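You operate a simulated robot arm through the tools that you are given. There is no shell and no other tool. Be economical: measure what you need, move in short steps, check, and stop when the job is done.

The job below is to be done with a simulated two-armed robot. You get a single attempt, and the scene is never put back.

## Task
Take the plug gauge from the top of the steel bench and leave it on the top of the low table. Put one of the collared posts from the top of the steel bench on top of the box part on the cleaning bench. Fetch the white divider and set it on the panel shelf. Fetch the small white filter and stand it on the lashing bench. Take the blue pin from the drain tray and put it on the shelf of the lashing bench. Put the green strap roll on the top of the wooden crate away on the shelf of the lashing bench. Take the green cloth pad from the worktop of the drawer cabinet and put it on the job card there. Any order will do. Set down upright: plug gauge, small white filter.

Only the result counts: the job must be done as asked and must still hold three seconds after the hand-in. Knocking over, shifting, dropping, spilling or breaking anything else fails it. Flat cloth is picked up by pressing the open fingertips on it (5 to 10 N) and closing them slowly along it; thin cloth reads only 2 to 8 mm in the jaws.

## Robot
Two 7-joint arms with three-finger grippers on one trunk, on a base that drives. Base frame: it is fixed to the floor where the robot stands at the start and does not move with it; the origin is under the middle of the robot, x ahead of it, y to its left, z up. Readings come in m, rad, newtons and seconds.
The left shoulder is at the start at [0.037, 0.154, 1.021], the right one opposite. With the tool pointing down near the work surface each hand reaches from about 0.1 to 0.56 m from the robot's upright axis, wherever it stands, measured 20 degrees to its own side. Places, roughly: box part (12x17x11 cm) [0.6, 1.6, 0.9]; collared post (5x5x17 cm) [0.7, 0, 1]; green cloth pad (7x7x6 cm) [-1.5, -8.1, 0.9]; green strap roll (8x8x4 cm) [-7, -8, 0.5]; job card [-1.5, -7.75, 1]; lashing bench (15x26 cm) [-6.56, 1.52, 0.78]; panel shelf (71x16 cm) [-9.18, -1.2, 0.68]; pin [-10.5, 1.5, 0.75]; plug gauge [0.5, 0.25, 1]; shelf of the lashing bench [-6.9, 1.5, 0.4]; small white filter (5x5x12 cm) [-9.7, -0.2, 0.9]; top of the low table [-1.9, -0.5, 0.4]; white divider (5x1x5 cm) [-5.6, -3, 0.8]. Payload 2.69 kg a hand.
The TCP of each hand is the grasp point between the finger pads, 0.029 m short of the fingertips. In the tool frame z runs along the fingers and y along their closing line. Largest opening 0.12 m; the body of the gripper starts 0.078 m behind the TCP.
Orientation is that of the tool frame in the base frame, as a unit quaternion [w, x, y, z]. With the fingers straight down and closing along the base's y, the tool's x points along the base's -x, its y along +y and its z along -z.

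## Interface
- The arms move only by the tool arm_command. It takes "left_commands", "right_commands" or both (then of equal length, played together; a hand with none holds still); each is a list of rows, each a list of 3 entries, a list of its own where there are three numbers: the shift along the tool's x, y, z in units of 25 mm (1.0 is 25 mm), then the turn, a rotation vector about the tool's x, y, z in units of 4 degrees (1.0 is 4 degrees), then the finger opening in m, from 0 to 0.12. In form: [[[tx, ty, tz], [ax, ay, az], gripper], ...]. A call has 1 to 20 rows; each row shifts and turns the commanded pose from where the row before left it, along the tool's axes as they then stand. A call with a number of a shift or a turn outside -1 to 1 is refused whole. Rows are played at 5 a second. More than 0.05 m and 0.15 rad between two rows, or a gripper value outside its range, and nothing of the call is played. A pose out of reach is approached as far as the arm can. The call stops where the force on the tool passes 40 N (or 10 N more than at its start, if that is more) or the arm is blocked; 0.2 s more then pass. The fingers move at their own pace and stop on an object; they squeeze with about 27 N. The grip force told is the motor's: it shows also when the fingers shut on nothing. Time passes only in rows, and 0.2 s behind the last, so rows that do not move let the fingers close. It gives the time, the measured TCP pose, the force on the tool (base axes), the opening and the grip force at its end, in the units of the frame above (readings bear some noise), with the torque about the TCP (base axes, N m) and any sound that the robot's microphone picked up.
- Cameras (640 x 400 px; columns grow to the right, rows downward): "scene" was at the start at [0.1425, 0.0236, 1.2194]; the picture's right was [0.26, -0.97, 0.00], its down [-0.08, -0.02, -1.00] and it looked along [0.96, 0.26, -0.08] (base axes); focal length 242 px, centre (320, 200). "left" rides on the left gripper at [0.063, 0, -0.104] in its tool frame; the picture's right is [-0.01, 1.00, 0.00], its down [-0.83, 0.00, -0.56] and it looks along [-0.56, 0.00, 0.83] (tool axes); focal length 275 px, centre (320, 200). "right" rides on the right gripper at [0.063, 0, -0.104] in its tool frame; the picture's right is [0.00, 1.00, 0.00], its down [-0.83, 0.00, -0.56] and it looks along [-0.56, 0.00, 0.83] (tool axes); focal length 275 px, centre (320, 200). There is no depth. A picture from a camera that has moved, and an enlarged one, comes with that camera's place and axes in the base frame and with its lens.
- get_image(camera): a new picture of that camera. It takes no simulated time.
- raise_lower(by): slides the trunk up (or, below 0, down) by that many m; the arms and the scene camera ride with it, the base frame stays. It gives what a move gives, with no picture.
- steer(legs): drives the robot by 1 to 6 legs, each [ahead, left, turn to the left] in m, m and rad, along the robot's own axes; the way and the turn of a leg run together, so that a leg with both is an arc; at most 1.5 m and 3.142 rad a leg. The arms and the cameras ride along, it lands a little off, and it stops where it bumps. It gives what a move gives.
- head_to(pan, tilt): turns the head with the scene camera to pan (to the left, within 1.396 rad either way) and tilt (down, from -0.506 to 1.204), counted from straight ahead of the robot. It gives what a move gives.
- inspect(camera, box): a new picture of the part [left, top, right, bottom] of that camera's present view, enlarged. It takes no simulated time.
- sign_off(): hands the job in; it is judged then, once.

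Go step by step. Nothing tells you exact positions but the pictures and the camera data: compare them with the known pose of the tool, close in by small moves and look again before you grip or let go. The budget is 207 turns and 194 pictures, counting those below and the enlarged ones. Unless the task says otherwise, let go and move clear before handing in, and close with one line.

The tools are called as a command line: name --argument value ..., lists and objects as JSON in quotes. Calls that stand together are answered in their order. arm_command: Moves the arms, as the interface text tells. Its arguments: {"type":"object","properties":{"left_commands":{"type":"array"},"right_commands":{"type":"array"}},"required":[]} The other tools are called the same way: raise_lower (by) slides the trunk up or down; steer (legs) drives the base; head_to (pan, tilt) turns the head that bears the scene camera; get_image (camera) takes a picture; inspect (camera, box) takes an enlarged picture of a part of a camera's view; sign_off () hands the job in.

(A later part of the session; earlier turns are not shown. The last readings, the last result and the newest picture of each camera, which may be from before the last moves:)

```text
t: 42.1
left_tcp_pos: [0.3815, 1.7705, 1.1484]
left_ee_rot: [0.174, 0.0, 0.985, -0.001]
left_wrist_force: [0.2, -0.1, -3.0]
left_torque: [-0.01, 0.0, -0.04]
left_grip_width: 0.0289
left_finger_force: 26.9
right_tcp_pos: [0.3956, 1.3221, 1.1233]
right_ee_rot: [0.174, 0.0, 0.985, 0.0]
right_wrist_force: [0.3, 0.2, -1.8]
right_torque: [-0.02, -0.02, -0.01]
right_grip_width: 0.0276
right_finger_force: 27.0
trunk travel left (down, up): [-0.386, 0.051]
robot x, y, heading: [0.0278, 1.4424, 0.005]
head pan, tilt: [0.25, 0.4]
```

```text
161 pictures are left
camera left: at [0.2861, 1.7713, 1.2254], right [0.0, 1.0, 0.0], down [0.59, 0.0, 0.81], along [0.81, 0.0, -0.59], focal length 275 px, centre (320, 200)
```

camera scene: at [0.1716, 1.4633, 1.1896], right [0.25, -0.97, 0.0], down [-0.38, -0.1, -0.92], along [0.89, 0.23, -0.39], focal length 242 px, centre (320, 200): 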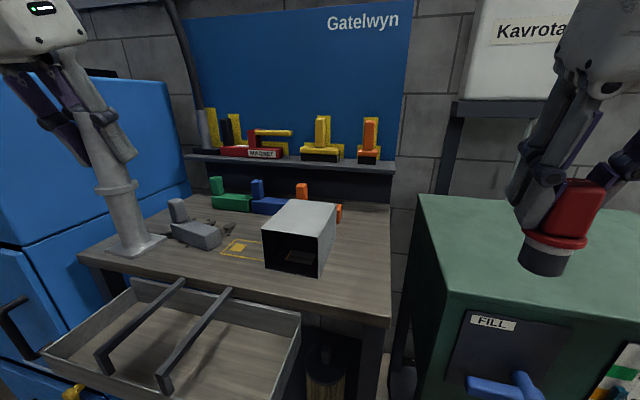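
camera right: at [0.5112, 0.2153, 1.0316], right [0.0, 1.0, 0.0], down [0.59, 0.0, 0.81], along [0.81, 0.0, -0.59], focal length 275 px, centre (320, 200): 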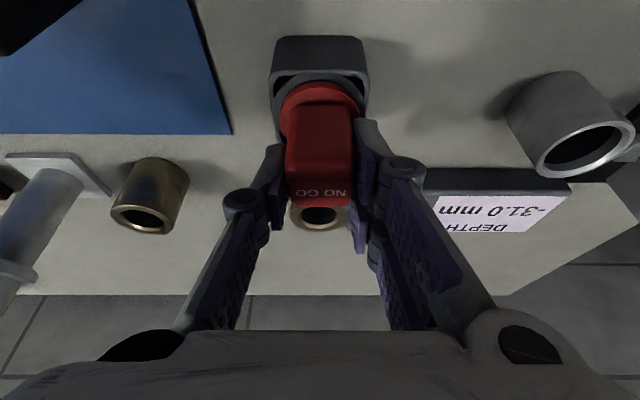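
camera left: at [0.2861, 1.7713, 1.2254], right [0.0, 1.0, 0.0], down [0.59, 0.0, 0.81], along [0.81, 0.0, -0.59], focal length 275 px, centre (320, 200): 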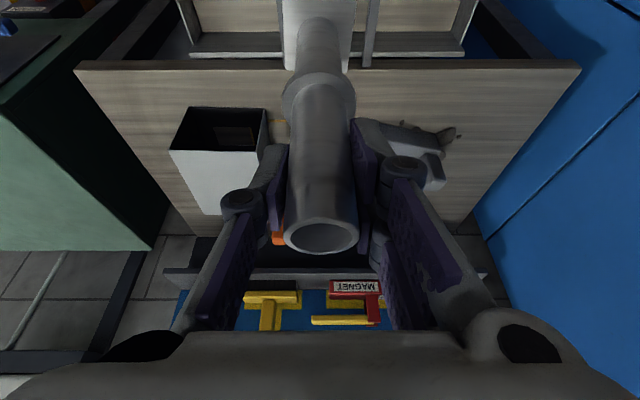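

Box top refined: x 0.545–0.70, y 1.56–1.68, z ≈0.954. Creeping in 5 cm and moving the post over its middle.

steer --legs '[[0.05, 0, 0]]'

arm_command --left_commands '[[[-0.91, -0.745, 0.33], [0, 0, 0], 0.0], [[-0.91, -0.745, 0.33], [0, 0, 0], 0.0], [[-0.91, -0.745, 0.33], [0, 0, 0], 0.0], [[-0.91, -0.745, 0.33], [0, 0, 0], 0.0], [[-0.91, -0.745, 0.33], [0, 0, 0], 0.0], [[-0.91, -0.745, 0.33], [0, 0, 0], 0.0], [[-0.91, -0.745, 0.33], [0, 0, 0], 0.0], [[-0.91, -0.745, 0.33], [0, 0, 0], 0.0]]'

get_image --camera "left"

get_image --camera "scene"

```text
t: 43.0
left_tcp_pos: [0.4315, 1.7709, 1.149]
left_ee_rot: [0.174, -0.001, 0.985, -0.001]
left_wrist_force: [0.4, 0.7, -2.3]
left_torque: [0.03, 0.04, 0.06]
left_grip_width: 0.0287
left_finger_force: 27.0
right_tcp_pos: [0.4438, 1.3228, 1.1245]
right_ee_rot: [0.172, -0.001, 0.985, 0.0]
right_wrist_force: [0.7, -0.6, -1.2]
right_torque: [-0.04, 0.0, -0.01]
right_grip_width: 0.0274
right_finger_force: 26.7
trunk travel left (down, up): [-0.386, 0.051]
robot x, y, heading: [0.0779, 1.4431, 0.004]
head pan, tilt: [0.25, 0.4]
```

```text
t: 44.8
left_tcp_pos: [0.624, 1.6227, 1.1499]
left_ee_rot: [0.175, 0.0, 0.985, 0.0]
left_wrist_force: [0.8, 0.0, -1.4]
left_torque: [0.05, -0.01, -0.01]
left_grip_width: 0.0287
left_finger_force: 27.0
right_tcp_pos: [0.4443, 1.3221, 1.1231]
right_ee_rot: [0.172, 0.0, 0.985, 0.0]
right_wrist_force: [0.7, 0.4, -1.3]
right_torque: [0.0, 0.04, -0.01]
right_grip_width: 0.0272
right_finger_force: 26.7
trunk travel left (down, up): [-0.386, 0.051]
robot x, y, heading: [0.075, 1.4417, 0.004]
head pan, tilt: [0.25, 0.4]
```

```text
160 pictures are left
camera left: at [0.5288, 1.6235, 1.2263], right [0.0, 1.0, 0.0], down [0.59, 0.0, 0.81], along [0.81, 0.0, -0.59], focal length 275 px, centre (320, 200)
```

left: 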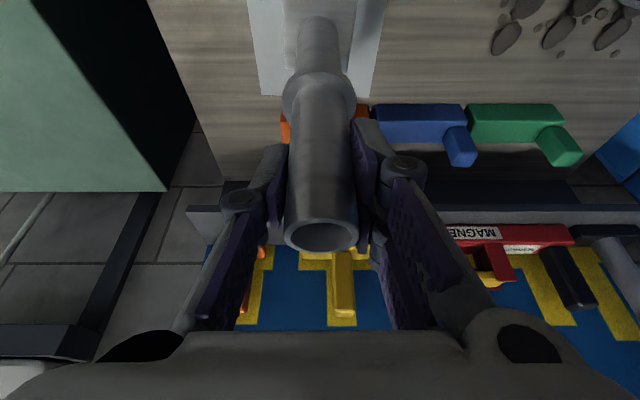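

```text
159 pictures are left
camera scene: at [0.2216, 1.4628, 1.1895], right [0.25, -0.97, 0.0], down [-0.38, -0.1, -0.92], along [0.89, 0.23, -0.39], focal length 242 px, centre (320, 200)
```

scene: 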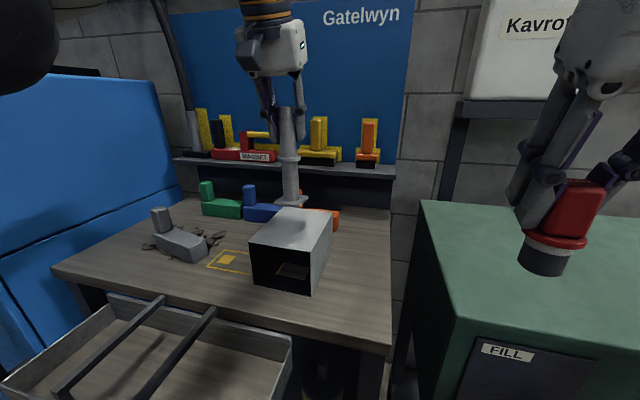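

arm_command --left_commands '[[[0.2, 0, 0.56], [0, 0, 0], 0.0], [[0.2, 0, 0.56], [0, 0, 0], 0.0]]'

inspect --camera "scene" --box '[220, 160, 380, 300]'

```text
t: 45.4
left_tcp_pos: [0.6237, 1.6225, 1.1224]
left_ee_rot: [0.176, -0.002, 0.984, 0.0]
left_wrist_force: [0.5, 0.7, -2.4]
left_torque: [0.01, 0.05, -0.03]
left_grip_width: 0.029
left_finger_force: 26.3
right_tcp_pos: [0.4428, 1.322, 1.1235]
right_ee_rot: [0.173, -0.002, 0.985, 0.0]
right_wrist_force: [0.1, 0.1, -2.2]
right_torque: [0.01, 0.01, -0.02]
right_grip_width: 0.0273
right_finger_force: 27.3
trunk travel left (down, up): [-0.386, 0.051]
robot x, y, heading: [0.0759, 1.4366, 0.001]
head pan, tilt: [0.25, 0.4]
```

```text
2.86 times, centred on (300, 230) of scene
camera zoom: at [0.2207, 1.4635, 1.1897], right [0.25, -0.97, 0.0], down [-0.38, -0.1, -0.92], along [0.89, 0.23, -0.39], focal length 692 px, centre (377, 114)
```

zoom: 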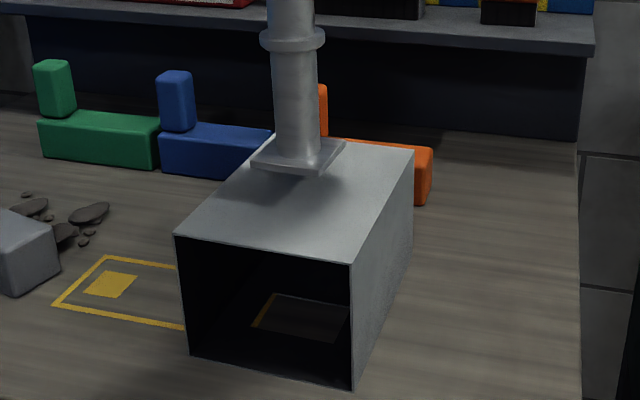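

arm_command --left_commands '[[[0.05, 0, 0.15], [0, 0, 0], 0.0], [[0.05, 0, 0.15], [0, 0, 0], 0.0], [[0.05, 0, 0.15], [0, 0, 0], 0.0], [[0.05, 0, 0.15], [0, 0, 0], 0.0], [[0.04, 0, 0.12], [0, 0, 0], 0.0]]'

inspect --camera "scene" --box '[220, 160, 380, 300]'

```text
t: 46.6
left_tcp_pos: [0.625, 1.6226, 1.1024]
left_ee_rot: [0.175, -0.002, 0.985, -0.001]
left_wrist_force: [-0.7, -0.9, -1.8]
left_torque: [-0.01, 0.0, -0.03]
left_grip_width: 0.0288
left_finger_force: 26.5
right_tcp_pos: [0.4429, 1.3217, 1.124]
right_ee_rot: [0.174, 0.0, 0.985, 0.0]
right_wrist_force: [0.1, 0.0, -1.9]
right_torque: [0.02, 0.0, 0.0]
right_grip_width: 0.0271
right_finger_force: 27.1
trunk travel left (down, up): [-0.386, 0.051]
robot x, y, heading: [0.0766, 1.4386, -0.006]
head pan, tilt: [0.25, 0.4]
```

```text
2.86 times, centred on (300, 230) of scene
camera zoom: at [0.2208, 1.4634, 1.1897], right [0.25, -0.97, 0.0], down [-0.38, -0.1, -0.92], along [0.89, 0.23, -0.39], focal length 692 px, centre (377, 114)
```

zoom: 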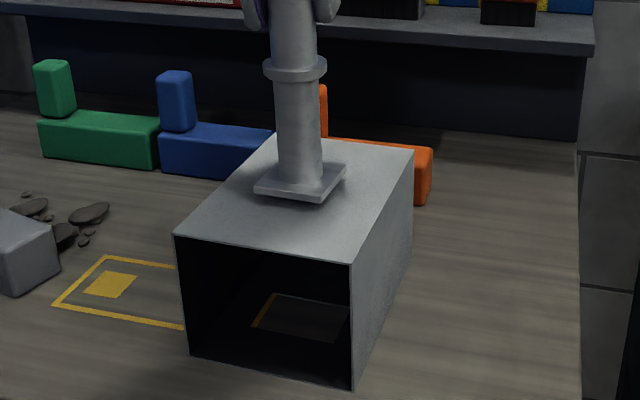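

arm_command --left_commands '[[[0.035, 0, 0.094], [0, 0, 0], 0.0], [[0.035, 0, 0.094], [0, 0, 0], 0.0]]'

arm_command --left_commands '[[[0.027, 0, 0.075], [0, 0, 0], 0.0], [[0.027, 0, 0.075], [0, 0, 0], 0.0]]'

inspect --camera "scene" --box '[220, 160, 380, 300]'

```text
t: 47.2
left_tcp_pos: [0.625, 1.6225, 1.097]
left_ee_rot: [0.174, -0.001, 0.985, -0.001]
left_wrist_force: [0.3, -0.8, -1.1]
left_torque: [0.0, 0.03, 0.01]
left_grip_width: 0.0288
left_finger_force: 27.0
right_tcp_pos: [0.4437, 1.3223, 1.1232]
right_ee_rot: [0.174, 0.0, 0.985, 0.0]
right_wrist_force: [0.4, 0.6, -0.9]
right_torque: [-0.02, -0.01, -0.04]
right_grip_width: 0.0274
right_finger_force: 26.6
trunk travel left (down, up): [-0.386, 0.051]
robot x, y, heading: [0.0745, 1.4408, 0.005]
head pan, tilt: [0.25, 0.4]
```

```text
t: 47.8
left_tcp_pos: [0.6255, 1.6217, 1.0946]
left_ee_rot: [0.177, 0.0, 0.984, -0.001]
left_wrist_force: [-1.4, -1.0, 8.7]
left_torque: [0.22, -0.14, 0.06]
left_grip_width: 0.029
left_finger_force: 27.1
right_tcp_pos: [0.4439, 1.3217, 1.1252]
right_ee_rot: [0.174, 0.0, 0.985, 0.0]
right_wrist_force: [-0.7, 0.1, -1.8]
right_torque: [0.0, 0.01, 0.0]
right_grip_width: 0.0273
right_finger_force: 26.9
trunk travel left (down, up): [-0.386, 0.051]
robot x, y, heading: [0.0735, 1.4413, 0.006]
head pan, tilt: [0.25, 0.4]
```

```text
2.86 times, centred on (300, 230) of scene
camera zoom: at [0.2198, 1.4631, 1.19], right [0.25, -0.97, 0.0], down [-0.38, -0.1, -0.92], along [0.89, 0.23, -0.39], focal length 692 px, centre (377, 114)
```

zoom: 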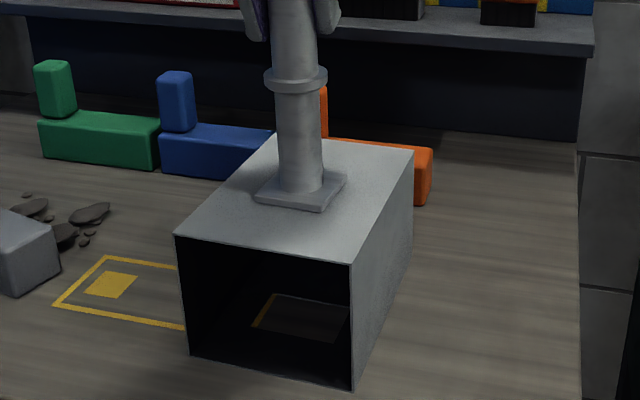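

Seated on the box (≈10 N). Opening gently and backing off along the fingers.

arm_command --left_commands '[[[0, 0, 0], [0, 0, 0], 0.036], [[0, 0, 0], [0, 0, 0], 0.06], [[0, 0, 0], [0, 0, 0], 0.08], [[0, 0, -1], [0, 0, 0], 0.08], [[0, 0, -1], [0, 0, 0], 0.08], [[0, 0, -1], [0, 0, 0], 0.08], [[0, 0, -1], [0, 0, 0], 0.08], [[0.8, 0, -0.8], [0, 0, 0], 0.08]]'

get_image --camera "scene"

```text
t: 49.6
left_tcp_pos: [0.5644, 1.6217, 1.1989]
left_ee_rot: [0.175, -0.002, 0.985, 0.0]
left_wrist_force: [0.1, 0.5, 0.2]
left_torque: [0.02, -0.01, 0.01]
left_grip_width: 0.0801
left_finger_force: 0.1
right_tcp_pos: [0.4429, 1.3228, 1.124]
right_ee_rot: [0.173, 0.0, 0.985, 0.0]
right_wrist_force: [0.8, 0.5, -1.8]
right_torque: [-0.04, -0.04, -0.01]
right_grip_width: 0.0275
right_finger_force: 26.9
trunk travel left (down, up): [-0.386, 0.051]
robot x, y, heading: [0.0771, 1.4391, 0.005]
head pan, tilt: [0.25, 0.4]
```

```text
155 pictures are left
camera scene: at [0.22, 1.464, 1.1898], right [0.25, -0.97, 0.0], down [-0.38, -0.1, -0.92], along [0.89, 0.23, -0.39], focal length 242 px, centre (320, 200)
```

scene: 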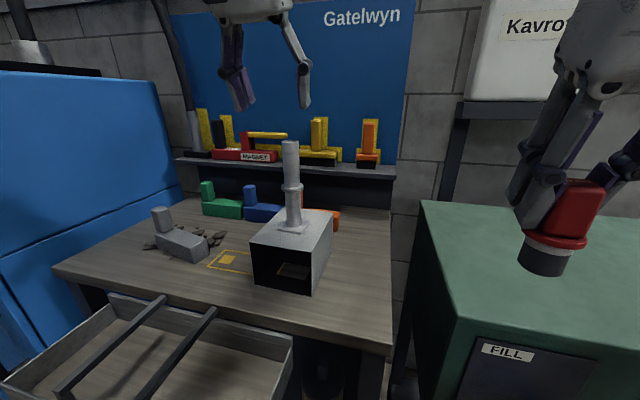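

Post is standing on the box. Retracting, backing out, and turning round to look for the low table.

arm_command --left_commands '[[[0.94, 0.5, -0.34], [0, 0, 0], 0.08], [[0.94, 0.5, -0.34], [0, 0, 0], 0.08], [[0.94, 0.3, -0.34], [0, 0, 0], 0.08], [[0.94, 0.3, -0.34], [0, 0, 0], 0.08], [[0.94, 0.3, -0.34], [0, 0, 0], 0.08]]'

steer --legs '[[-0.5, 0, 0], [0, 0, 3.141]]'

head_to --pan 0.2 --tilt 0.3

get_image --camera "scene"

```text
t: 50.8
left_tcp_pos: [0.44, 1.6718, 1.1966]
left_ee_rot: [0.175, -0.002, 0.985, -0.001]
left_wrist_force: [0.2, 0.3, 0.4]
left_torque: [-0.02, 0.01, 0.03]
left_grip_width: 0.0799
left_finger_force: 0.2
right_tcp_pos: [0.4418, 1.3231, 1.1238]
right_ee_rot: [0.174, -0.001, 0.985, 0.001]
right_wrist_force: [0.5, 0.7, -1.4]
right_torque: [-0.02, 0.04, 0.0]
right_grip_width: 0.0271
right_finger_force: 27.0
trunk travel left (down, up): [-0.386, 0.051]
robot x, y, heading: [0.0735, 1.4406, 0.0]
head pan, tilt: [0.25, 0.4]
```

```text
t: 61.0
left_tcp_pos: [-0.7933, 1.2212, 1.1958]
left_ee_rot: [-0.003, 0.984, -0.013, -0.176]
left_wrist_force: [-0.4, -0.7, -0.4]
left_torque: [0.0, -0.03, -0.02]
left_grip_width: 0.0801
left_finger_force: 0.1
right_tcp_pos: [-0.7863, 1.5702, 1.1243]
right_ee_rot: [-0.003, 0.985, -0.014, -0.174]
right_wrist_force: [0.4, 0.3, -1.5]
right_torque: [0.01, -0.01, -0.01]
right_grip_width: 0.0276
right_finger_force: 26.9
trunk travel left (down, up): [-0.386, 0.051]
robot x, y, heading: [-0.4208, 1.4411, 3.112]
head pan, tilt: [0.25, 0.4]
```

```text
t: 61.7
left_tcp_pos: [-0.792, 1.2224, 1.1957]
left_ee_rot: [-0.004, 0.984, -0.013, -0.175]
left_wrist_force: [0.0, -1.2, -0.1]
left_torque: [-0.02, -0.02, -0.01]
left_grip_width: 0.0798
left_finger_force: 0.0
right_tcp_pos: [-0.7858, 1.5699, 1.1235]
right_ee_rot: [-0.003, 0.985, -0.014, -0.174]
right_wrist_force: [0.0, -0.4, -1.4]
right_torque: [0.01, 0.01, 0.0]
right_grip_width: 0.0274
right_finger_force: 27.3
trunk travel left (down, up): [-0.386, 0.051]
robot x, y, heading: [-0.4232, 1.4418, 3.111]
head pan, tilt: [0.201, 0.3]
```

```text
154 pictures are left
camera scene: at [-0.5732, 1.4267, 1.1989], right [-0.17, 0.98, 0.0], down [0.29, 0.05, -0.96], along [-0.94, -0.17, -0.3], focal length 242 px, centre (320, 200)
```

scene: 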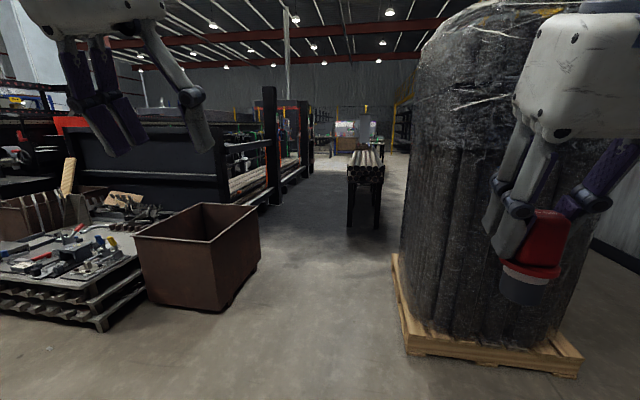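

The low table with scattered tools is ahead-left. Sliding over to face it.

steer --legs '[[0, 1.0, 0.03], [0, 0.95, 0]]'

head_to --pan 0.0 --tilt 0.5

get_image --camera "scene"

```text
t: 77.1
left_tcp_pos: [-0.8321, -0.7513, 1.1959]
left_ee_rot: [-0.003, 0.985, -0.014, -0.174]
left_wrist_force: [0.5, 0.7, 0.0]
left_torque: [0.02, 0.0, 0.04]
left_grip_width: 0.0799
left_finger_force: 0.1
right_tcp_pos: [-0.8253, -0.4028, 1.1243]
right_ee_rot: [-0.002, 0.985, -0.015, -0.174]
right_wrist_force: [-0.6, 0.2, -1.2]
right_torque: [0.01, 0.01, 0.0]
right_grip_width: 0.0274
right_finger_force: 26.7
trunk travel left (down, up): [-0.386, 0.051]
robot x, y, heading: [-0.4606, -0.534, 3.114]
head pan, tilt: [0.201, 0.3]
```

```text
t: 77.8
left_tcp_pos: [-0.8317, -0.7516, 1.1958]
left_ee_rot: [-0.004, 0.984, -0.014, -0.176]
left_wrist_force: [0.6, -0.1, -0.1]
left_torque: [-0.02, 0.01, 0.01]
left_grip_width: 0.08
left_finger_force: 0.1
right_tcp_pos: [-0.8243, -0.4023, 1.1244]
right_ee_rot: [-0.004, 0.985, -0.015, -0.173]
right_wrist_force: [-0.1, 0.7, -1.8]
right_torque: [0.04, 0.0, 0.03]
right_grip_width: 0.0277
right_finger_force: 26.6
trunk travel left (down, up): [-0.386, 0.051]
robot x, y, heading: [-0.4644, -0.5347, 3.111]
head pan, tilt: [0.0, 0.499]
```

```text
153 pictures are left
camera scene: at [-0.6111, -0.529, 1.1806], right [0.03, 1.0, 0.0], down [0.48, -0.01, -0.88], along [-0.88, 0.02, -0.48], focal length 242 px, centre (320, 200)
```

scene: 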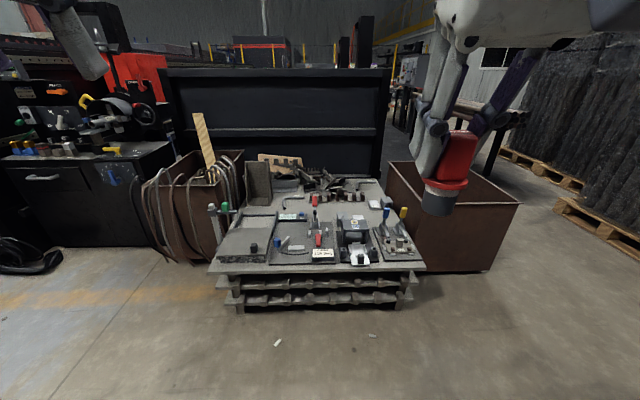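

steer --legs '[[0.62, 0, 0.028]]'

head_to --pan 0.0 --tilt 0.85

get_image --camera "scene"

get_image --camera "left"

```text
t: 81.4
left_tcp_pos: [-1.4521, -0.7539, 1.1965]
left_ee_rot: [-0.001, 0.985, 0.002, -0.174]
left_wrist_force: [0.3, -0.2, 0.8]
left_torque: [-0.02, 0.01, 0.03]
left_grip_width: 0.0798
left_finger_force: 0.0
right_tcp_pos: [-1.4559, -0.4069, 1.1235]
right_ee_rot: [0.0, 0.985, 0.001, -0.174]
right_wrist_force: [-1.4, -0.4, -1.1]
right_torque: [0.0, 0.03, 0.01]
right_grip_width: 0.0275
right_finger_force: 27.8
trunk travel left (down, up): [-0.386, 0.051]
robot x, y, heading: [-1.087, -0.5254, -3.139]
head pan, tilt: [0.0, 0.499]
```

```text
t: 82.2
left_tcp_pos: [-1.4521, -0.7544, 1.1958]
left_ee_rot: [0.0, 0.984, 0.001, -0.175]
left_wrist_force: [1.0, -0.7, 0.0]
left_torque: [0.0, -0.02, -0.02]
left_grip_width: 0.0802
left_finger_force: 0.1
right_tcp_pos: [-1.4559, -0.4066, 1.1244]
right_ee_rot: [0.0, 0.985, 0.001, -0.174]
right_wrist_force: [0.2, -0.1, -2.2]
right_torque: [-0.02, 0.0, 0.0]
right_grip_width: 0.0275
right_finger_force: 27.0
trunk travel left (down, up): [-0.386, 0.051]
robot x, y, heading: [-1.0882, -0.5256, -3.14]
head pan, tilt: [0.0, 0.85]
```

```text
152 pictures are left
camera scene: at [-1.226, -0.5249, 1.1506], right [0.0, 1.0, 0.0], down [0.75, 0.0, -0.66], along [-0.66, 0.0, -0.75], focal length 242 px, centre (320, 200)
```

scene: 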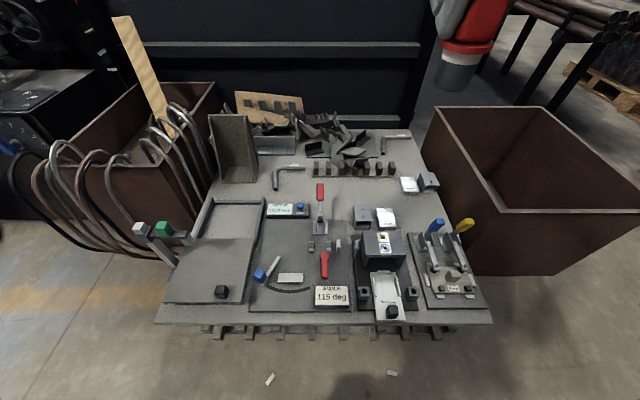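

```text
151 pictures are left
camera left: at [-1.3578, -0.7544, 1.2729], right [0.0, -1.0, 0.0], down [-0.59, 0.0, 0.81], along [-0.81, 0.0, -0.59], focal length 275 px, centre (320, 200)
```

left: 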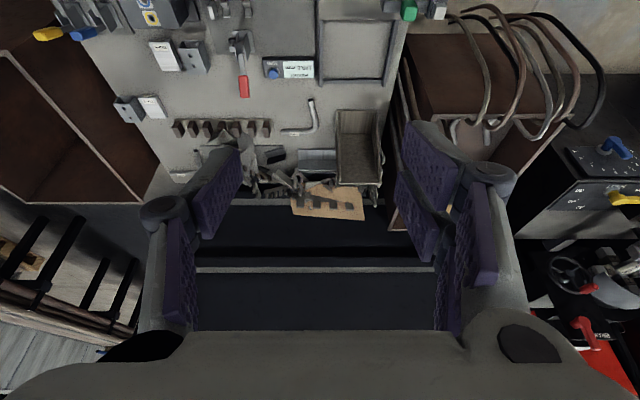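

inspect --camera "scene" --box '[160, 150, 500, 350]'

```text
1.88 times, centred on (330, 250) of scene
camera zoom: at [-1.226, -0.5249, 1.1506], right [0.0, 1.0, 0.0], down [0.75, 0.0, -0.66], along [-0.66, 0.0, -0.75], focal length 456 px, centre (301, 106)
```

zoom: 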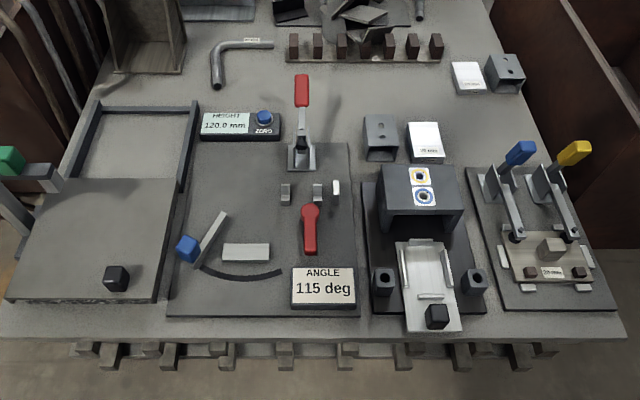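

Free table area found behind the small blocks near (-1.79, -0.17). Repositioning so the right hand reaches it and lowering the trunk.

steer --legs '[[0.075, -0.155, 0]]'

raise_lower --by -0.38

get_image --camera "scene"

get_image --camera "right"

```text
t: 84.0
left_tcp_pos: [-1.526, -0.5975, 1.1955]
left_ee_rot: [-0.001, 0.984, 0.001, -0.176]
left_wrist_force: [-0.2, 0.8, -0.2]
left_torque: [0.0, -0.02, 0.06]
left_grip_width: 0.08
left_finger_force: 0.0
right_tcp_pos: [-1.5293, -0.2505, 1.1226]
right_ee_rot: [0.0, 0.985, -0.001, -0.173]
right_wrist_force: [-0.2, -0.1, -1.2]
right_torque: [-0.01, -0.04, 0.02]
right_grip_width: 0.0275
right_finger_force: 26.9
trunk travel left (down, up): [-0.386, 0.051]
robot x, y, heading: [-1.1624, -0.3688, -3.14]
head pan, tilt: [0.0, 0.85]
```

```text
t: 87.7
left_tcp_pos: [-1.6618, -0.6006, 0.6454]
left_ee_rot: [0.0, 0.998, 0.001, 0.061]
left_wrist_force: [-0.1, 0.5, -0.2]
left_torque: [-0.03, 0.05, 0.0]
left_grip_width: 0.0801
left_finger_force: 0.1
right_tcp_pos: [-1.586, -0.2492, 0.7001]
right_ee_rot: [0.0, 0.995, 0.001, -0.099]
right_wrist_force: [0.9, 0.8, -1.7]
right_torque: [-0.01, 0.05, -0.01]
right_grip_width: 0.0275
right_finger_force: 27.4
trunk travel left (down, up): [-0.006, 0.431]
robot x, y, heading: [-1.1629, -0.3662, -3.143]
head pan, tilt: [0.0, 0.85]
```

```text
149 pictures are left
camera scene: at [-1.4269, -0.3696, 0.748], right [0.0, 1.0, 0.0], down [0.75, 0.0, -0.66], along [-0.66, 0.0, -0.75], focal length 242 px, centre (320, 200)
```

scene: 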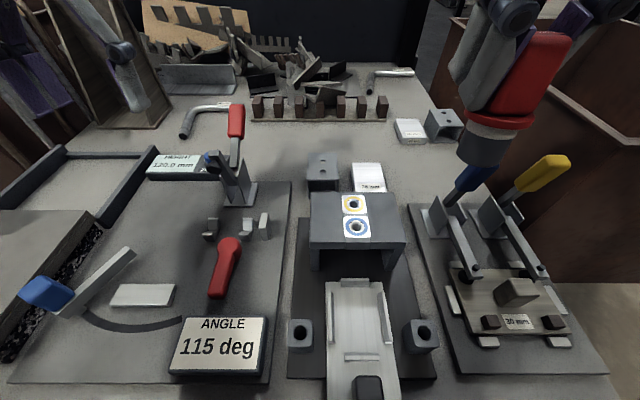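

```text
148 pictures are left
camera right: at [-1.5048, -0.2504, 0.79], right [0.01, -1.0, 0.0], down [-0.7, 0.0, 0.71], along [-0.71, 0.0, -0.7], focal length 275 px, centre (320, 200)
```

right: 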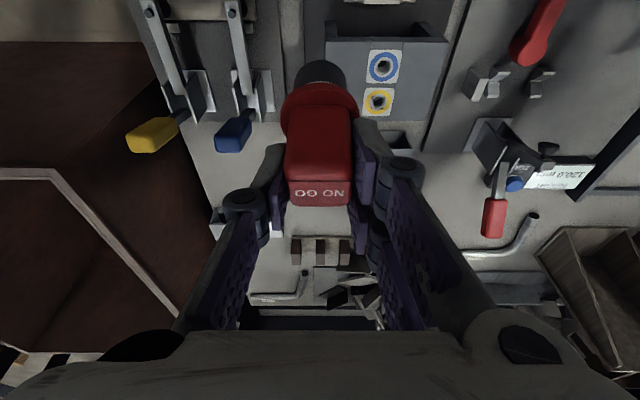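

arm_command --right_commands '[[[0, 0, 0], [0, -0.72, 0], 0.0], [[0, 0, 0], [0, -0.72, 0], 0.0], [[0, 0, 0], [0, -0.71, 0], 0.0], [[-1, -0.395, 0.365], [0, 0, 0], 0.0], [[-1, -0.395, 0.365], [0, 0, 0], 0.0], [[-1, -0.395, 0.365], [0, 0, 0], 0.0], [[-1, -0.395, 0.365], [0, 0, 0], 0.0], [[-1, -0.395, 0.365], [0, 0, 0], 0.0], [[-1, -0.395, 0.365], [0, 0, 0], 0.0], [[-1, -0.395, 0.365], [0, 0, 0], 0.0], [[-1, -0.395, 0.365], [0, 0, 0], 0.0]]'

get_image --camera "scene"

get_image --camera "right"

```text
t: 90.1
left_tcp_pos: [-1.6621, -0.5992, 0.6445]
left_ee_rot: [-0.001, 0.998, 0.0, 0.061]
left_wrist_force: [-0.1, -0.2, -0.5]
left_torque: [-0.03, 0.01, 0.01]
left_grip_width: 0.0799
left_finger_force: 0.0
right_tcp_pos: [-1.7988, -0.1696, 0.7011]
right_ee_rot: [0.0, 0.985, 0.001, -0.174]
right_wrist_force: [1.2, -0.4, -2.2]
right_torque: [0.0, 0.01, 0.04]
right_grip_width: 0.0273
right_finger_force: 26.6
trunk travel left (down, up): [-0.006, 0.431]
robot x, y, heading: [-1.1636, -0.3658, -3.137]
head pan, tilt: [0.0, 0.85]
```

```text
147 pictures are left
camera scene: at [-1.427, -0.3696, 0.748], right [0.0, 1.0, 0.0], down [0.75, 0.0, -0.66], along [-0.66, 0.0, -0.75], focal length 242 px, centre (320, 200)
```

scene: 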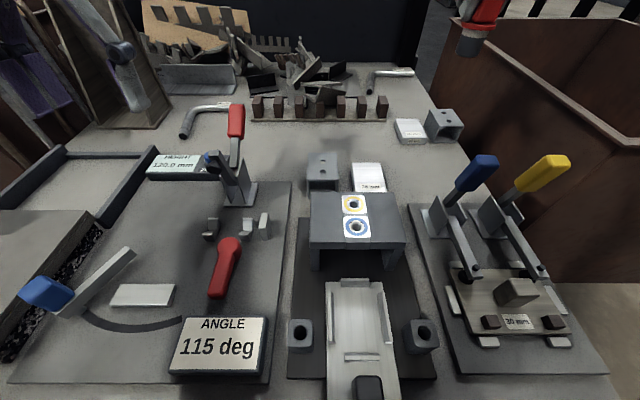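

```text
146 pictures are left
camera right: at [-1.7051, -0.1697, 0.7786], right [0.01, -1.0, 0.0], down [-0.59, -0.01, 0.81], along [-0.81, 0.0, -0.59], focal length 275 px, centre (320, 200)
```

right: 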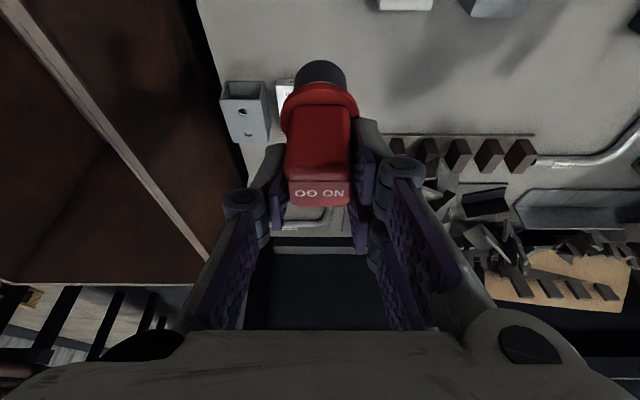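

arm_command --right_commands '[[[-0.75, 0.6, 0.27], [0, 0, 0], 0.0], [[-0.75, 0.6, 0.27], [0, 0, 0], 0.0], [[0.342, 0, 0.94], [0, 0, 0], 0.0], [[0.342, 0, 0.94], [0, 0, 0], 0.0], [[0.342, 0, 0.94], [0, 0, 0], 0.0], [[0.342, 0, 0.94], [0, 0, 0], 0.0], [[0.342, 0, 0.94], [0, 0, 0], 0.0], [[0.342, 0, 0.94], [0, 0, 0], 0.0]]'

get_image --camera "scene"

get_image --camera "right"

```text
t: 91.9
left_tcp_pos: [-1.6627, -0.5993, 0.6449]
left_ee_rot: [-0.001, 0.998, 0.002, 0.06]
left_wrist_force: [0.6, -0.3, 0.0]
left_torque: [0.01, -0.02, 0.01]
left_grip_width: 0.08
left_finger_force: 0.0
right_tcp_pos: [-1.8391, -0.2003, 0.5507]
right_ee_rot: [0.0, 0.985, 0.0, -0.175]
right_wrist_force: [-0.6, -0.4, -1.7]
right_torque: [0.0, 0.02, -0.01]
right_grip_width: 0.0274
right_finger_force: 26.7
trunk travel left (down, up): [-0.006, 0.431]
robot x, y, heading: [-1.1676, -0.3667, -3.14]
head pan, tilt: [0.0, 0.85]
```

```text
145 pictures are left
camera scene: at [-1.427, -0.3696, 0.748], right [0.0, 1.0, 0.0], down [0.75, 0.0, -0.66], along [-0.66, 0.0, -0.75], focal length 242 px, centre (320, 200)
```

scene: 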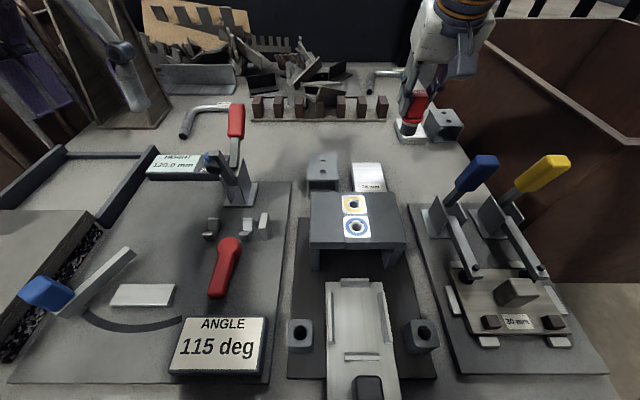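

```text
144 pictures are left
camera right: at [-1.7451, -0.2002, 0.6284], right [0.0, -1.0, 0.0], down [-0.59, 0.0, 0.81], along [-0.81, 0.0, -0.59], focal length 275 px, centre (320, 200)
```

right: 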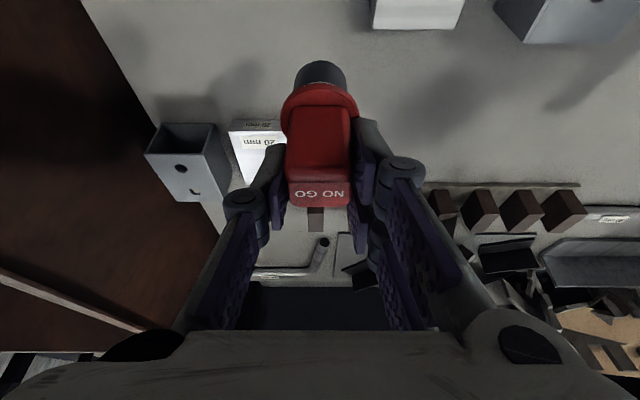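

arm_command --right_commands '[[[0.3, 0, 0.82], [0, 0, 0], 0.0], [[0.3, 0, 0.82], [0, 0, 0], 0.0], [[0.2, 0, 0.55], [0, 0, 0], 0.0]]'

inspect --camera "scene" --box '[360, 60, 520, 200]'

get_image --camera "right"

```text
t: 92.7
left_tcp_pos: [-1.6625, -0.5981, 0.6428]
left_ee_rot: [-0.002, 0.998, 0.001, 0.061]
left_wrist_force: [0.2, -0.1, -0.6]
left_torque: [0.01, -0.05, 0.01]
left_grip_width: 0.0801
left_finger_force: 0.0
right_tcp_pos: [-1.8406, -0.2023, 0.4921]
right_ee_rot: [-0.001, 0.985, 0.001, -0.174]
right_wrist_force: [-0.1, -0.3, -1.8]
right_torque: [0.0, -0.02, 0.01]
right_grip_width: 0.0272
right_finger_force: 26.9
trunk travel left (down, up): [-0.006, 0.431]
robot x, y, heading: [-1.1639, -0.3682, -3.138]
head pan, tilt: [0.0, 0.85]
```

```text
2.86 times, centred on (440, 130) of scene
camera zoom: at [-1.427, -0.3695, 0.7479], right [0.0, 1.0, 0.0], down [0.75, 0.0, -0.66], along [-0.66, 0.0, -0.75], focal length 692 px, centre (-23, 400)
```

zoom: 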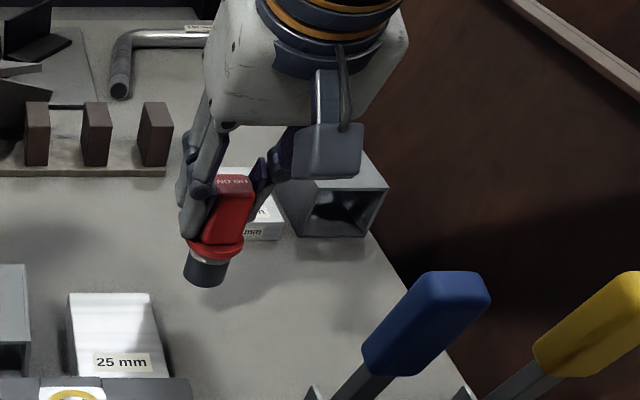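

```text
142 pictures are left
camera right: at [-1.7459, -0.2012, 0.5687], right [0.01, -1.0, 0.0], down [-0.59, -0.01, 0.81], along [-0.81, 0.0, -0.59], focal length 275 px, centre (320, 200)
```

right: 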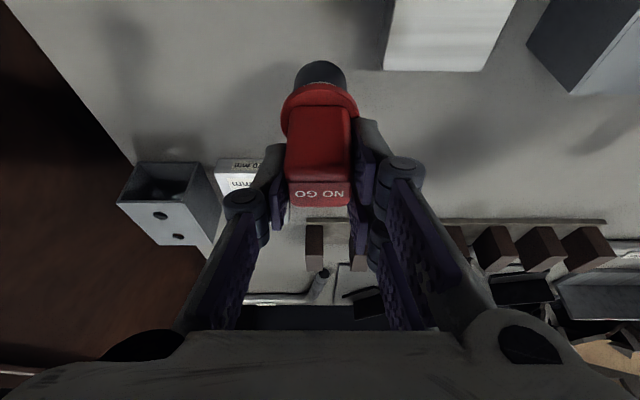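

arm_command --right_commands '[[[0.068, 0, 0.188], [0, 0, 0], 0.0], [[0.068, 0, 0.188], [0, 0, 0], 0.0], [[0.068, 0, 0.188], [0, 0, 0], 0.0]]'

arm_command --right_commands '[[[0.034, 0, 0.094], [0, 0, 0], 0.0], [[0.034, 0, 0.094], [0, 0, 0], 0.0]]'

inspect --camera "scene" --box '[360, 60, 520, 200]'

```text
t: 93.5
left_tcp_pos: [-1.6629, -0.5988, 0.644]
left_ee_rot: [-0.001, 0.998, 0.001, 0.061]
left_wrist_force: [-0.3, 0.3, 0.6]
left_torque: [-0.02, 0.01, 0.0]
left_grip_width: 0.0799
left_finger_force: 0.2
right_tcp_pos: [-1.8389, -0.2018, 0.4768]
right_ee_rot: [0.001, 0.985, 0.0, -0.175]
right_wrist_force: [-0.3, -0.4, -1.2]
right_torque: [0.01, 0.04, -0.02]
right_grip_width: 0.0271
right_finger_force: 26.2
trunk travel left (down, up): [-0.006, 0.431]
robot x, y, heading: [-1.1637, -0.3689, -3.138]
head pan, tilt: [0.0, 0.85]
```

```text
t: 94.1
left_tcp_pos: [-1.6628, -0.5996, 0.6439]
left_ee_rot: [-0.001, 0.998, 0.001, 0.061]
left_wrist_force: [0.4, -0.3, 0.7]
left_torque: [-0.01, 0.0, -0.01]
left_grip_width: 0.0801
left_finger_force: 0.0
right_tcp_pos: [-1.8405, -0.2005, 0.4712]
right_ee_rot: [-0.001, 0.985, 0.001, -0.175]
right_wrist_force: [0.3, 0.5, -2.9]
right_torque: [-0.01, -0.02, -0.02]
right_grip_width: 0.0275
right_finger_force: 27.3
trunk travel left (down, up): [-0.006, 0.431]
robot x, y, heading: [-1.1622, -0.3694, -3.143]
head pan, tilt: [0.0, 0.85]
```

```text
2.86 times, centred on (440, 130) of scene
camera zoom: at [-1.427, -0.3696, 0.7479], right [0.0, 1.0, 0.0], down [0.75, 0.0, -0.66], along [-0.66, 0.0, -0.75], focal length 692 px, centre (-23, 400)
```

zoom: 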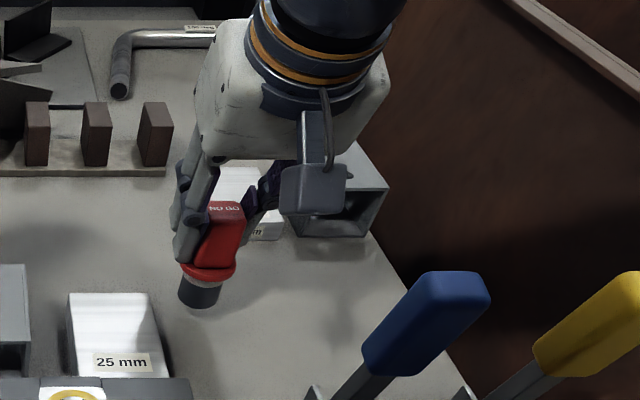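

arm_command --right_commands '[[[0.041, 0, 0.113], [0, 0, 0], 0.0], [[0.041, 0, 0.113], [0, 0, 0], 0.0]]'

arm_command --right_commands '[[[0.034, 0, 0.094], [0, 0, 0], 0.0], [[0.034, 0, 0.094], [0, 0, 0], 0.0]]'

inspect --camera "scene" --box '[360, 60, 520, 200]'

```text
t: 94.7
left_tcp_pos: [-1.662, -0.5995, 0.6435]
left_ee_rot: [-0.001, 0.998, 0.001, 0.061]
left_wrist_force: [-1.1, 0.2, 0.1]
left_torque: [0.03, 0.02, 0.02]
left_grip_width: 0.08
left_finger_force: 0.1
right_tcp_pos: [-1.8389, -0.2014, 0.466]
right_ee_rot: [0.001, 0.985, -0.001, -0.174]
right_wrist_force: [-0.9, -0.1, -1.6]
right_torque: [-0.03, 0.0, 0.02]
right_grip_width: 0.0271
right_finger_force: 27.3
trunk travel left (down, up): [-0.006, 0.431]
robot x, y, heading: [-1.1643, -0.3676, -3.137]
head pan, tilt: [0.0, 0.85]
```

```text
t: 95.3
left_tcp_pos: [-1.6635, -0.5979, 0.6451]
left_ee_rot: [-0.001, 0.998, 0.002, 0.061]
left_wrist_force: [0.0, -0.7, -0.8]
left_torque: [0.0, 0.02, 0.03]
left_grip_width: 0.0799
left_finger_force: 0.0
right_tcp_pos: [-1.8394, -0.2019, 0.4593]
right_ee_rot: [-0.001, 0.985, 0.001, -0.174]
right_wrist_force: [-0.5, -0.7, -1.1]
right_torque: [0.0, 0.0, 0.01]
right_grip_width: 0.0273
right_finger_force: 27.0
trunk travel left (down, up): [-0.006, 0.431]
robot x, y, heading: [-1.1623, -0.3687, -3.141]
head pan, tilt: [0.0, 0.85]
```

```text
2.86 times, centred on (440, 130) of scene
camera zoom: at [-1.427, -0.3696, 0.7479], right [0.0, 1.0, 0.0], down [0.75, 0.0, -0.66], along [-0.66, 0.0, -0.75], focal length 692 px, centre (-23, 400)
```

zoom: 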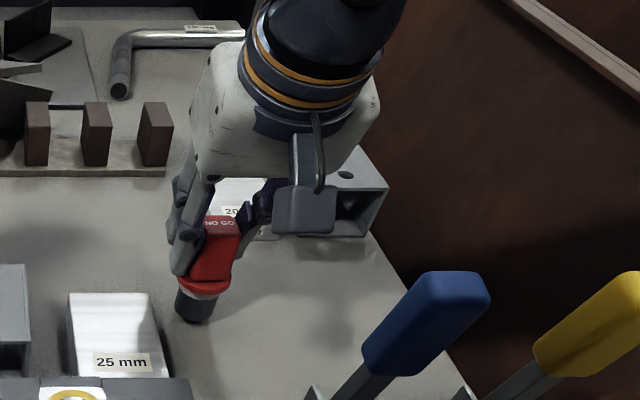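

arm_command --right_commands '[[[0.034, 0, 0.094], [0, 0, 0], 0.0], [[0.034, 0, 0.094], [0, 0, 0], 0.0]]'

arm_command --right_commands '[[[0.034, 0, 0.094], [0, 0, 0], 0.0], [[0.034, 0, 0.094], [0, 0, 0], 0.0]]'

inspect --camera "scene" --box '[360, 60, 520, 200]'

```text
t: 95.9
left_tcp_pos: [-1.6617, -0.5992, 0.6446]
left_ee_rot: [-0.001, 0.998, 0.001, 0.061]
left_wrist_force: [-0.3, -0.2, -0.1]
left_torque: [0.01, 0.05, 0.0]
left_grip_width: 0.08
left_finger_force: 0.2
right_tcp_pos: [-1.8389, -0.202, 0.4551]
right_ee_rot: [-0.001, 0.985, 0.0, -0.174]
right_wrist_force: [-0.1, 0.4, -1.4]
right_torque: [0.02, 0.0, -0.02]
right_grip_width: 0.0275
right_finger_force: 26.9
trunk travel left (down, up): [-0.006, 0.431]
robot x, y, heading: [-1.1605, -0.3687, -3.14]
head pan, tilt: [0.0, 0.85]
```

```text
t: 96.5
left_tcp_pos: [-1.6625, -0.5999, 0.6452]
left_ee_rot: [-0.001, 0.998, 0.002, 0.06]
left_wrist_force: [-0.1, -0.3, 0.2]
left_torque: [-0.03, 0.01, 0.05]
left_grip_width: 0.0799
left_finger_force: 0.0
right_tcp_pos: [-1.8402, -0.2007, 0.4512]
right_ee_rot: [0.0, 0.984, 0.0, -0.176]
right_wrist_force: [2.5, 0.4, 7.4]
right_torque: [0.13, -0.17, -0.02]
right_grip_width: 0.0276
right_finger_force: 26.8
trunk travel left (down, up): [-0.006, 0.431]
robot x, y, heading: [-1.1646, -0.3669, -3.139]
head pan, tilt: [0.0, 0.85]
```

```text
2.86 times, centred on (440, 130) of scene
camera zoom: at [-1.4264, -0.3696, 0.7482], right [0.0, 1.0, 0.0], down [0.75, 0.0, -0.66], along [-0.66, 0.0, -0.75], focal length 692 px, centre (-23, 400)
```

zoom: 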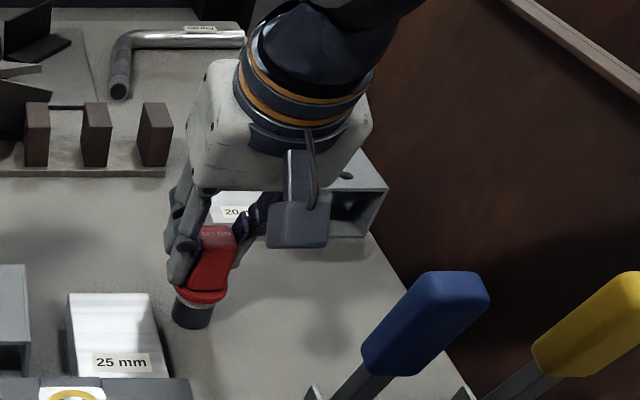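

Touched down. Releasing gently and rising.

arm_command --right_commands '[[[0, 0, 0], [0, 0, 0], 0.033], [[0, 0, 0], [0, 0, 0], 0.048], [[0, 0, 0], [0, 0, 0], 0.048], [[-0.34, 0, -0.94], [0, 0, 0], 0.048], [[-0.34, 0, -0.94], [0, 0, 0], 0.048], [[-0.34, 0, -0.94], [0, 0, 0], 0.048], [[-0.34, 0, -0.94], [0, 0, 0], 0.048], [[-0.34, 0, -0.94], [0, 0, 0], 0.06], [[-0.34, 0, -0.94], [0, 0, 0], 0.06], [[-0.34, 0, -0.94], [0, 0, 0], 0.06], [[-0.34, 0, -0.94], [0, 0, 0], 0.06]]'

get_image --camera "scene"

```text
t: 98.9
left_tcp_pos: [-1.6624, -0.6007, 0.6436]
left_ee_rot: [0.0, 0.998, 0.0, 0.061]
left_wrist_force: [0.3, 0.0, 0.3]
left_torque: [-0.01, 0.0, 0.02]
left_grip_width: 0.0795
left_finger_force: 0.0
right_tcp_pos: [-1.8392, -0.1999, 0.6501]
right_ee_rot: [0.0, 0.985, 0.0, -0.175]
right_wrist_force: [-0.5, -0.6, 0.1]
right_torque: [-0.02, -0.02, 0.01]
right_grip_width: 0.0602
right_finger_force: 0.1
trunk travel left (down, up): [-0.006, 0.431]
robot x, y, heading: [-1.1585, -0.3692, -3.14]
head pan, tilt: [0.0, 0.85]
```

```text
138 pictures are left
camera scene: at [-1.4269, -0.3696, 0.748], right [0.0, 1.0, 0.0], down [0.75, 0.0, -0.66], along [-0.66, 0.0, -0.75], focal length 242 px, centre (320, 200)
```

scene: 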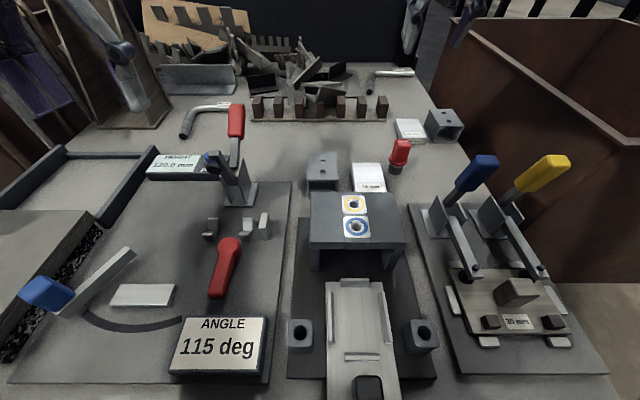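

Gauge stands. Retracting, raising the trunk, backing away and turning toward -y to look down the hall.

arm_command --right_commands '[[[0.9, 0.1, -0.4], [0, 0, 0], 0.06], [[0.9, 0.1, -0.4], [0, 0, 0], 0.06], [[0.9, 0.1, -0.4], [0, 0, 0], 0.06], [[0.9, 0.1, -0.4], [0, 0, 0], 0.06], [[0.9, 0.1, -0.4], [0, 0, 0], 0.06], [[0.9, 0.1, -0.4], [0, 0, 0], 0.06], [[0.9, 0.1, -0.4], [0, 0, 0], 0.06], [[0.9, 0.1, -0.4], [0, 0, 0], 0.06], [[0.9, 0.1, -0.4], [0, 0, 0], 0.06], [[0.9, 0.1, -0.4], [0, 0, 0], 0.06]]'

raise_lower --by 0.38

steer --legs '[[-0.6, 0, 0], [0, 0, 1.571]]'

head_to --pan 0.0 --tilt 0.25

get_image --camera "scene"

```text
t: 101.1
left_tcp_pos: [-1.6607, -0.5993, 0.6439]
left_ee_rot: [-0.001, 0.998, 0.0, 0.061]
left_wrist_force: [0.1, 0.8, -0.9]
left_torque: [-0.03, 0.01, -0.01]
left_grip_width: 0.0799
left_finger_force: 0.1
right_tcp_pos: [-1.594, -0.2263, 0.6669]
right_ee_rot: [0.001, 0.985, 0.001, -0.175]
right_wrist_force: [0.3, -0.2, -0.4]
right_torque: [0.0, 0.03, 0.02]
right_grip_width: 0.0599
right_finger_force: 0.0
trunk travel left (down, up): [-0.006, 0.431]
robot x, y, heading: [-1.1644, -0.3706, -3.142]
head pan, tilt: [0.0, 0.85]
```

```text
t: 104.8
left_tcp_pos: [-1.6628, -0.6, 1.0234]
left_ee_rot: [-0.001, 0.998, 0.001, 0.062]
left_wrist_force: [0.2, 0.3, -0.2]
left_torque: [0.02, -0.01, 0.02]
left_grip_width: 0.08
left_finger_force: 0.1
right_tcp_pos: [-1.5928, -0.227, 1.0475]
right_ee_rot: [0.0, 0.985, 0.0, -0.175]
right_wrist_force: [-0.2, 0.6, 0.1]
right_torque: [0.0, 0.03, -0.01]
right_grip_width: 0.0598
right_finger_force: 0.1
trunk travel left (down, up): [-0.386, 0.051]
robot x, y, heading: [-1.166, -0.3684, -3.14]
head pan, tilt: [0.0, 0.85]
```

```text
t: 112.0
left_tcp_pos: [-0.3305, -0.8677, 1.0236]
left_ee_rot: [-0.043, 0.706, 0.706, 0.042]
left_wrist_force: [-0.5, -0.1, -0.7]
left_torque: [0.0, 0.01, -0.01]
left_grip_width: 0.0799
left_finger_force: 0.0
right_tcp_pos: [-0.7028, -0.7986, 1.0466]
right_ee_rot: [0.122, 0.697, 0.696, -0.124]
right_wrist_force: [-0.2, -0.6, -0.3]
right_torque: [-0.03, 0.0, 0.01]
right_grip_width: 0.0599
right_finger_force: 0.0
trunk travel left (down, up): [-0.386, 0.051]
robot x, y, heading: [-0.5582, -0.3683, -1.576]
head pan, tilt: [0.0, 0.85]
```

```text
t: 113.0
left_tcp_pos: [-0.33, -0.8676, 1.024]
left_ee_rot: [-0.044, 0.706, 0.706, 0.043]
left_wrist_force: [0.4, -0.9, -0.3]
left_torque: [0.05, 0.0, -0.03]
left_grip_width: 0.08
left_finger_force: 0.0
right_tcp_pos: [-0.7034, -0.798, 1.0461]
right_ee_rot: [0.123, 0.697, 0.696, -0.125]
right_wrist_force: [0.2, -1.0, -0.3]
right_torque: [0.01, 0.01, 0.03]
right_grip_width: 0.0598
right_finger_force: 0.0
trunk travel left (down, up): [-0.386, 0.051]
robot x, y, heading: [-0.5584, -0.3701, -1.568]
head pan, tilt: [0.0, 0.25]
```

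```text
137 pictures are left
camera scene: at [-0.562, -0.5178, 1.2036], right [-1.0, 0.0, 0.0], down [0.0, 0.25, -0.97], along [0.0, -0.97, -0.25], focal length 242 px, centre (320, 200)
```

scene: 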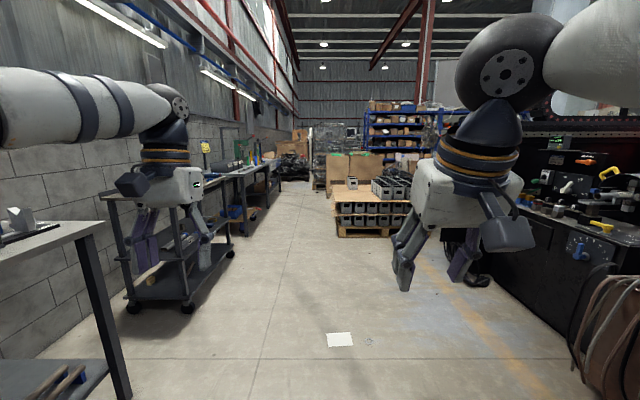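

steer --legs '[[0.3, 0.36, 0], [1.4, 0, 0], [1.0, 0, 0]]'

get_image --camera "scene"

```text
t: 127.7
left_tcp_pos: [0.0028, -3.5716, 1.0241]
left_ee_rot: [-0.044, 0.712, 0.699, 0.044]
left_wrist_force: [-0.1, -0.3, -0.8]
left_torque: [0.02, 0.02, 0.0]
left_grip_width: 0.0801
left_finger_force: 0.1
right_tcp_pos: [-0.3694, -3.4952, 1.0458]
right_ee_rot: [0.121, 0.703, 0.69, -0.125]
right_wrist_force: [-0.1, 0.0, -0.4]
right_torque: [0.0, 0.02, -0.02]
right_grip_width: 0.0601
right_finger_force: 0.0
trunk travel left (down, up): [-0.386, 0.051]
robot x, y, heading: [-0.2176, -3.0661, -1.587]
head pan, tilt: [0.0, 0.25]
```

```text
136 pictures are left
camera scene: at [-0.2225, -3.2182, 1.2036], right [-1.0, 0.02, 0.0], down [0.0, 0.25, -0.97], along [-0.02, -0.97, -0.25], focal length 242 px, centre (320, 200)
```

scene: 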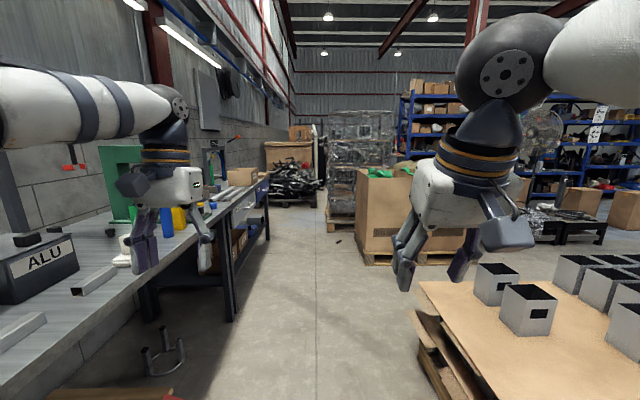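

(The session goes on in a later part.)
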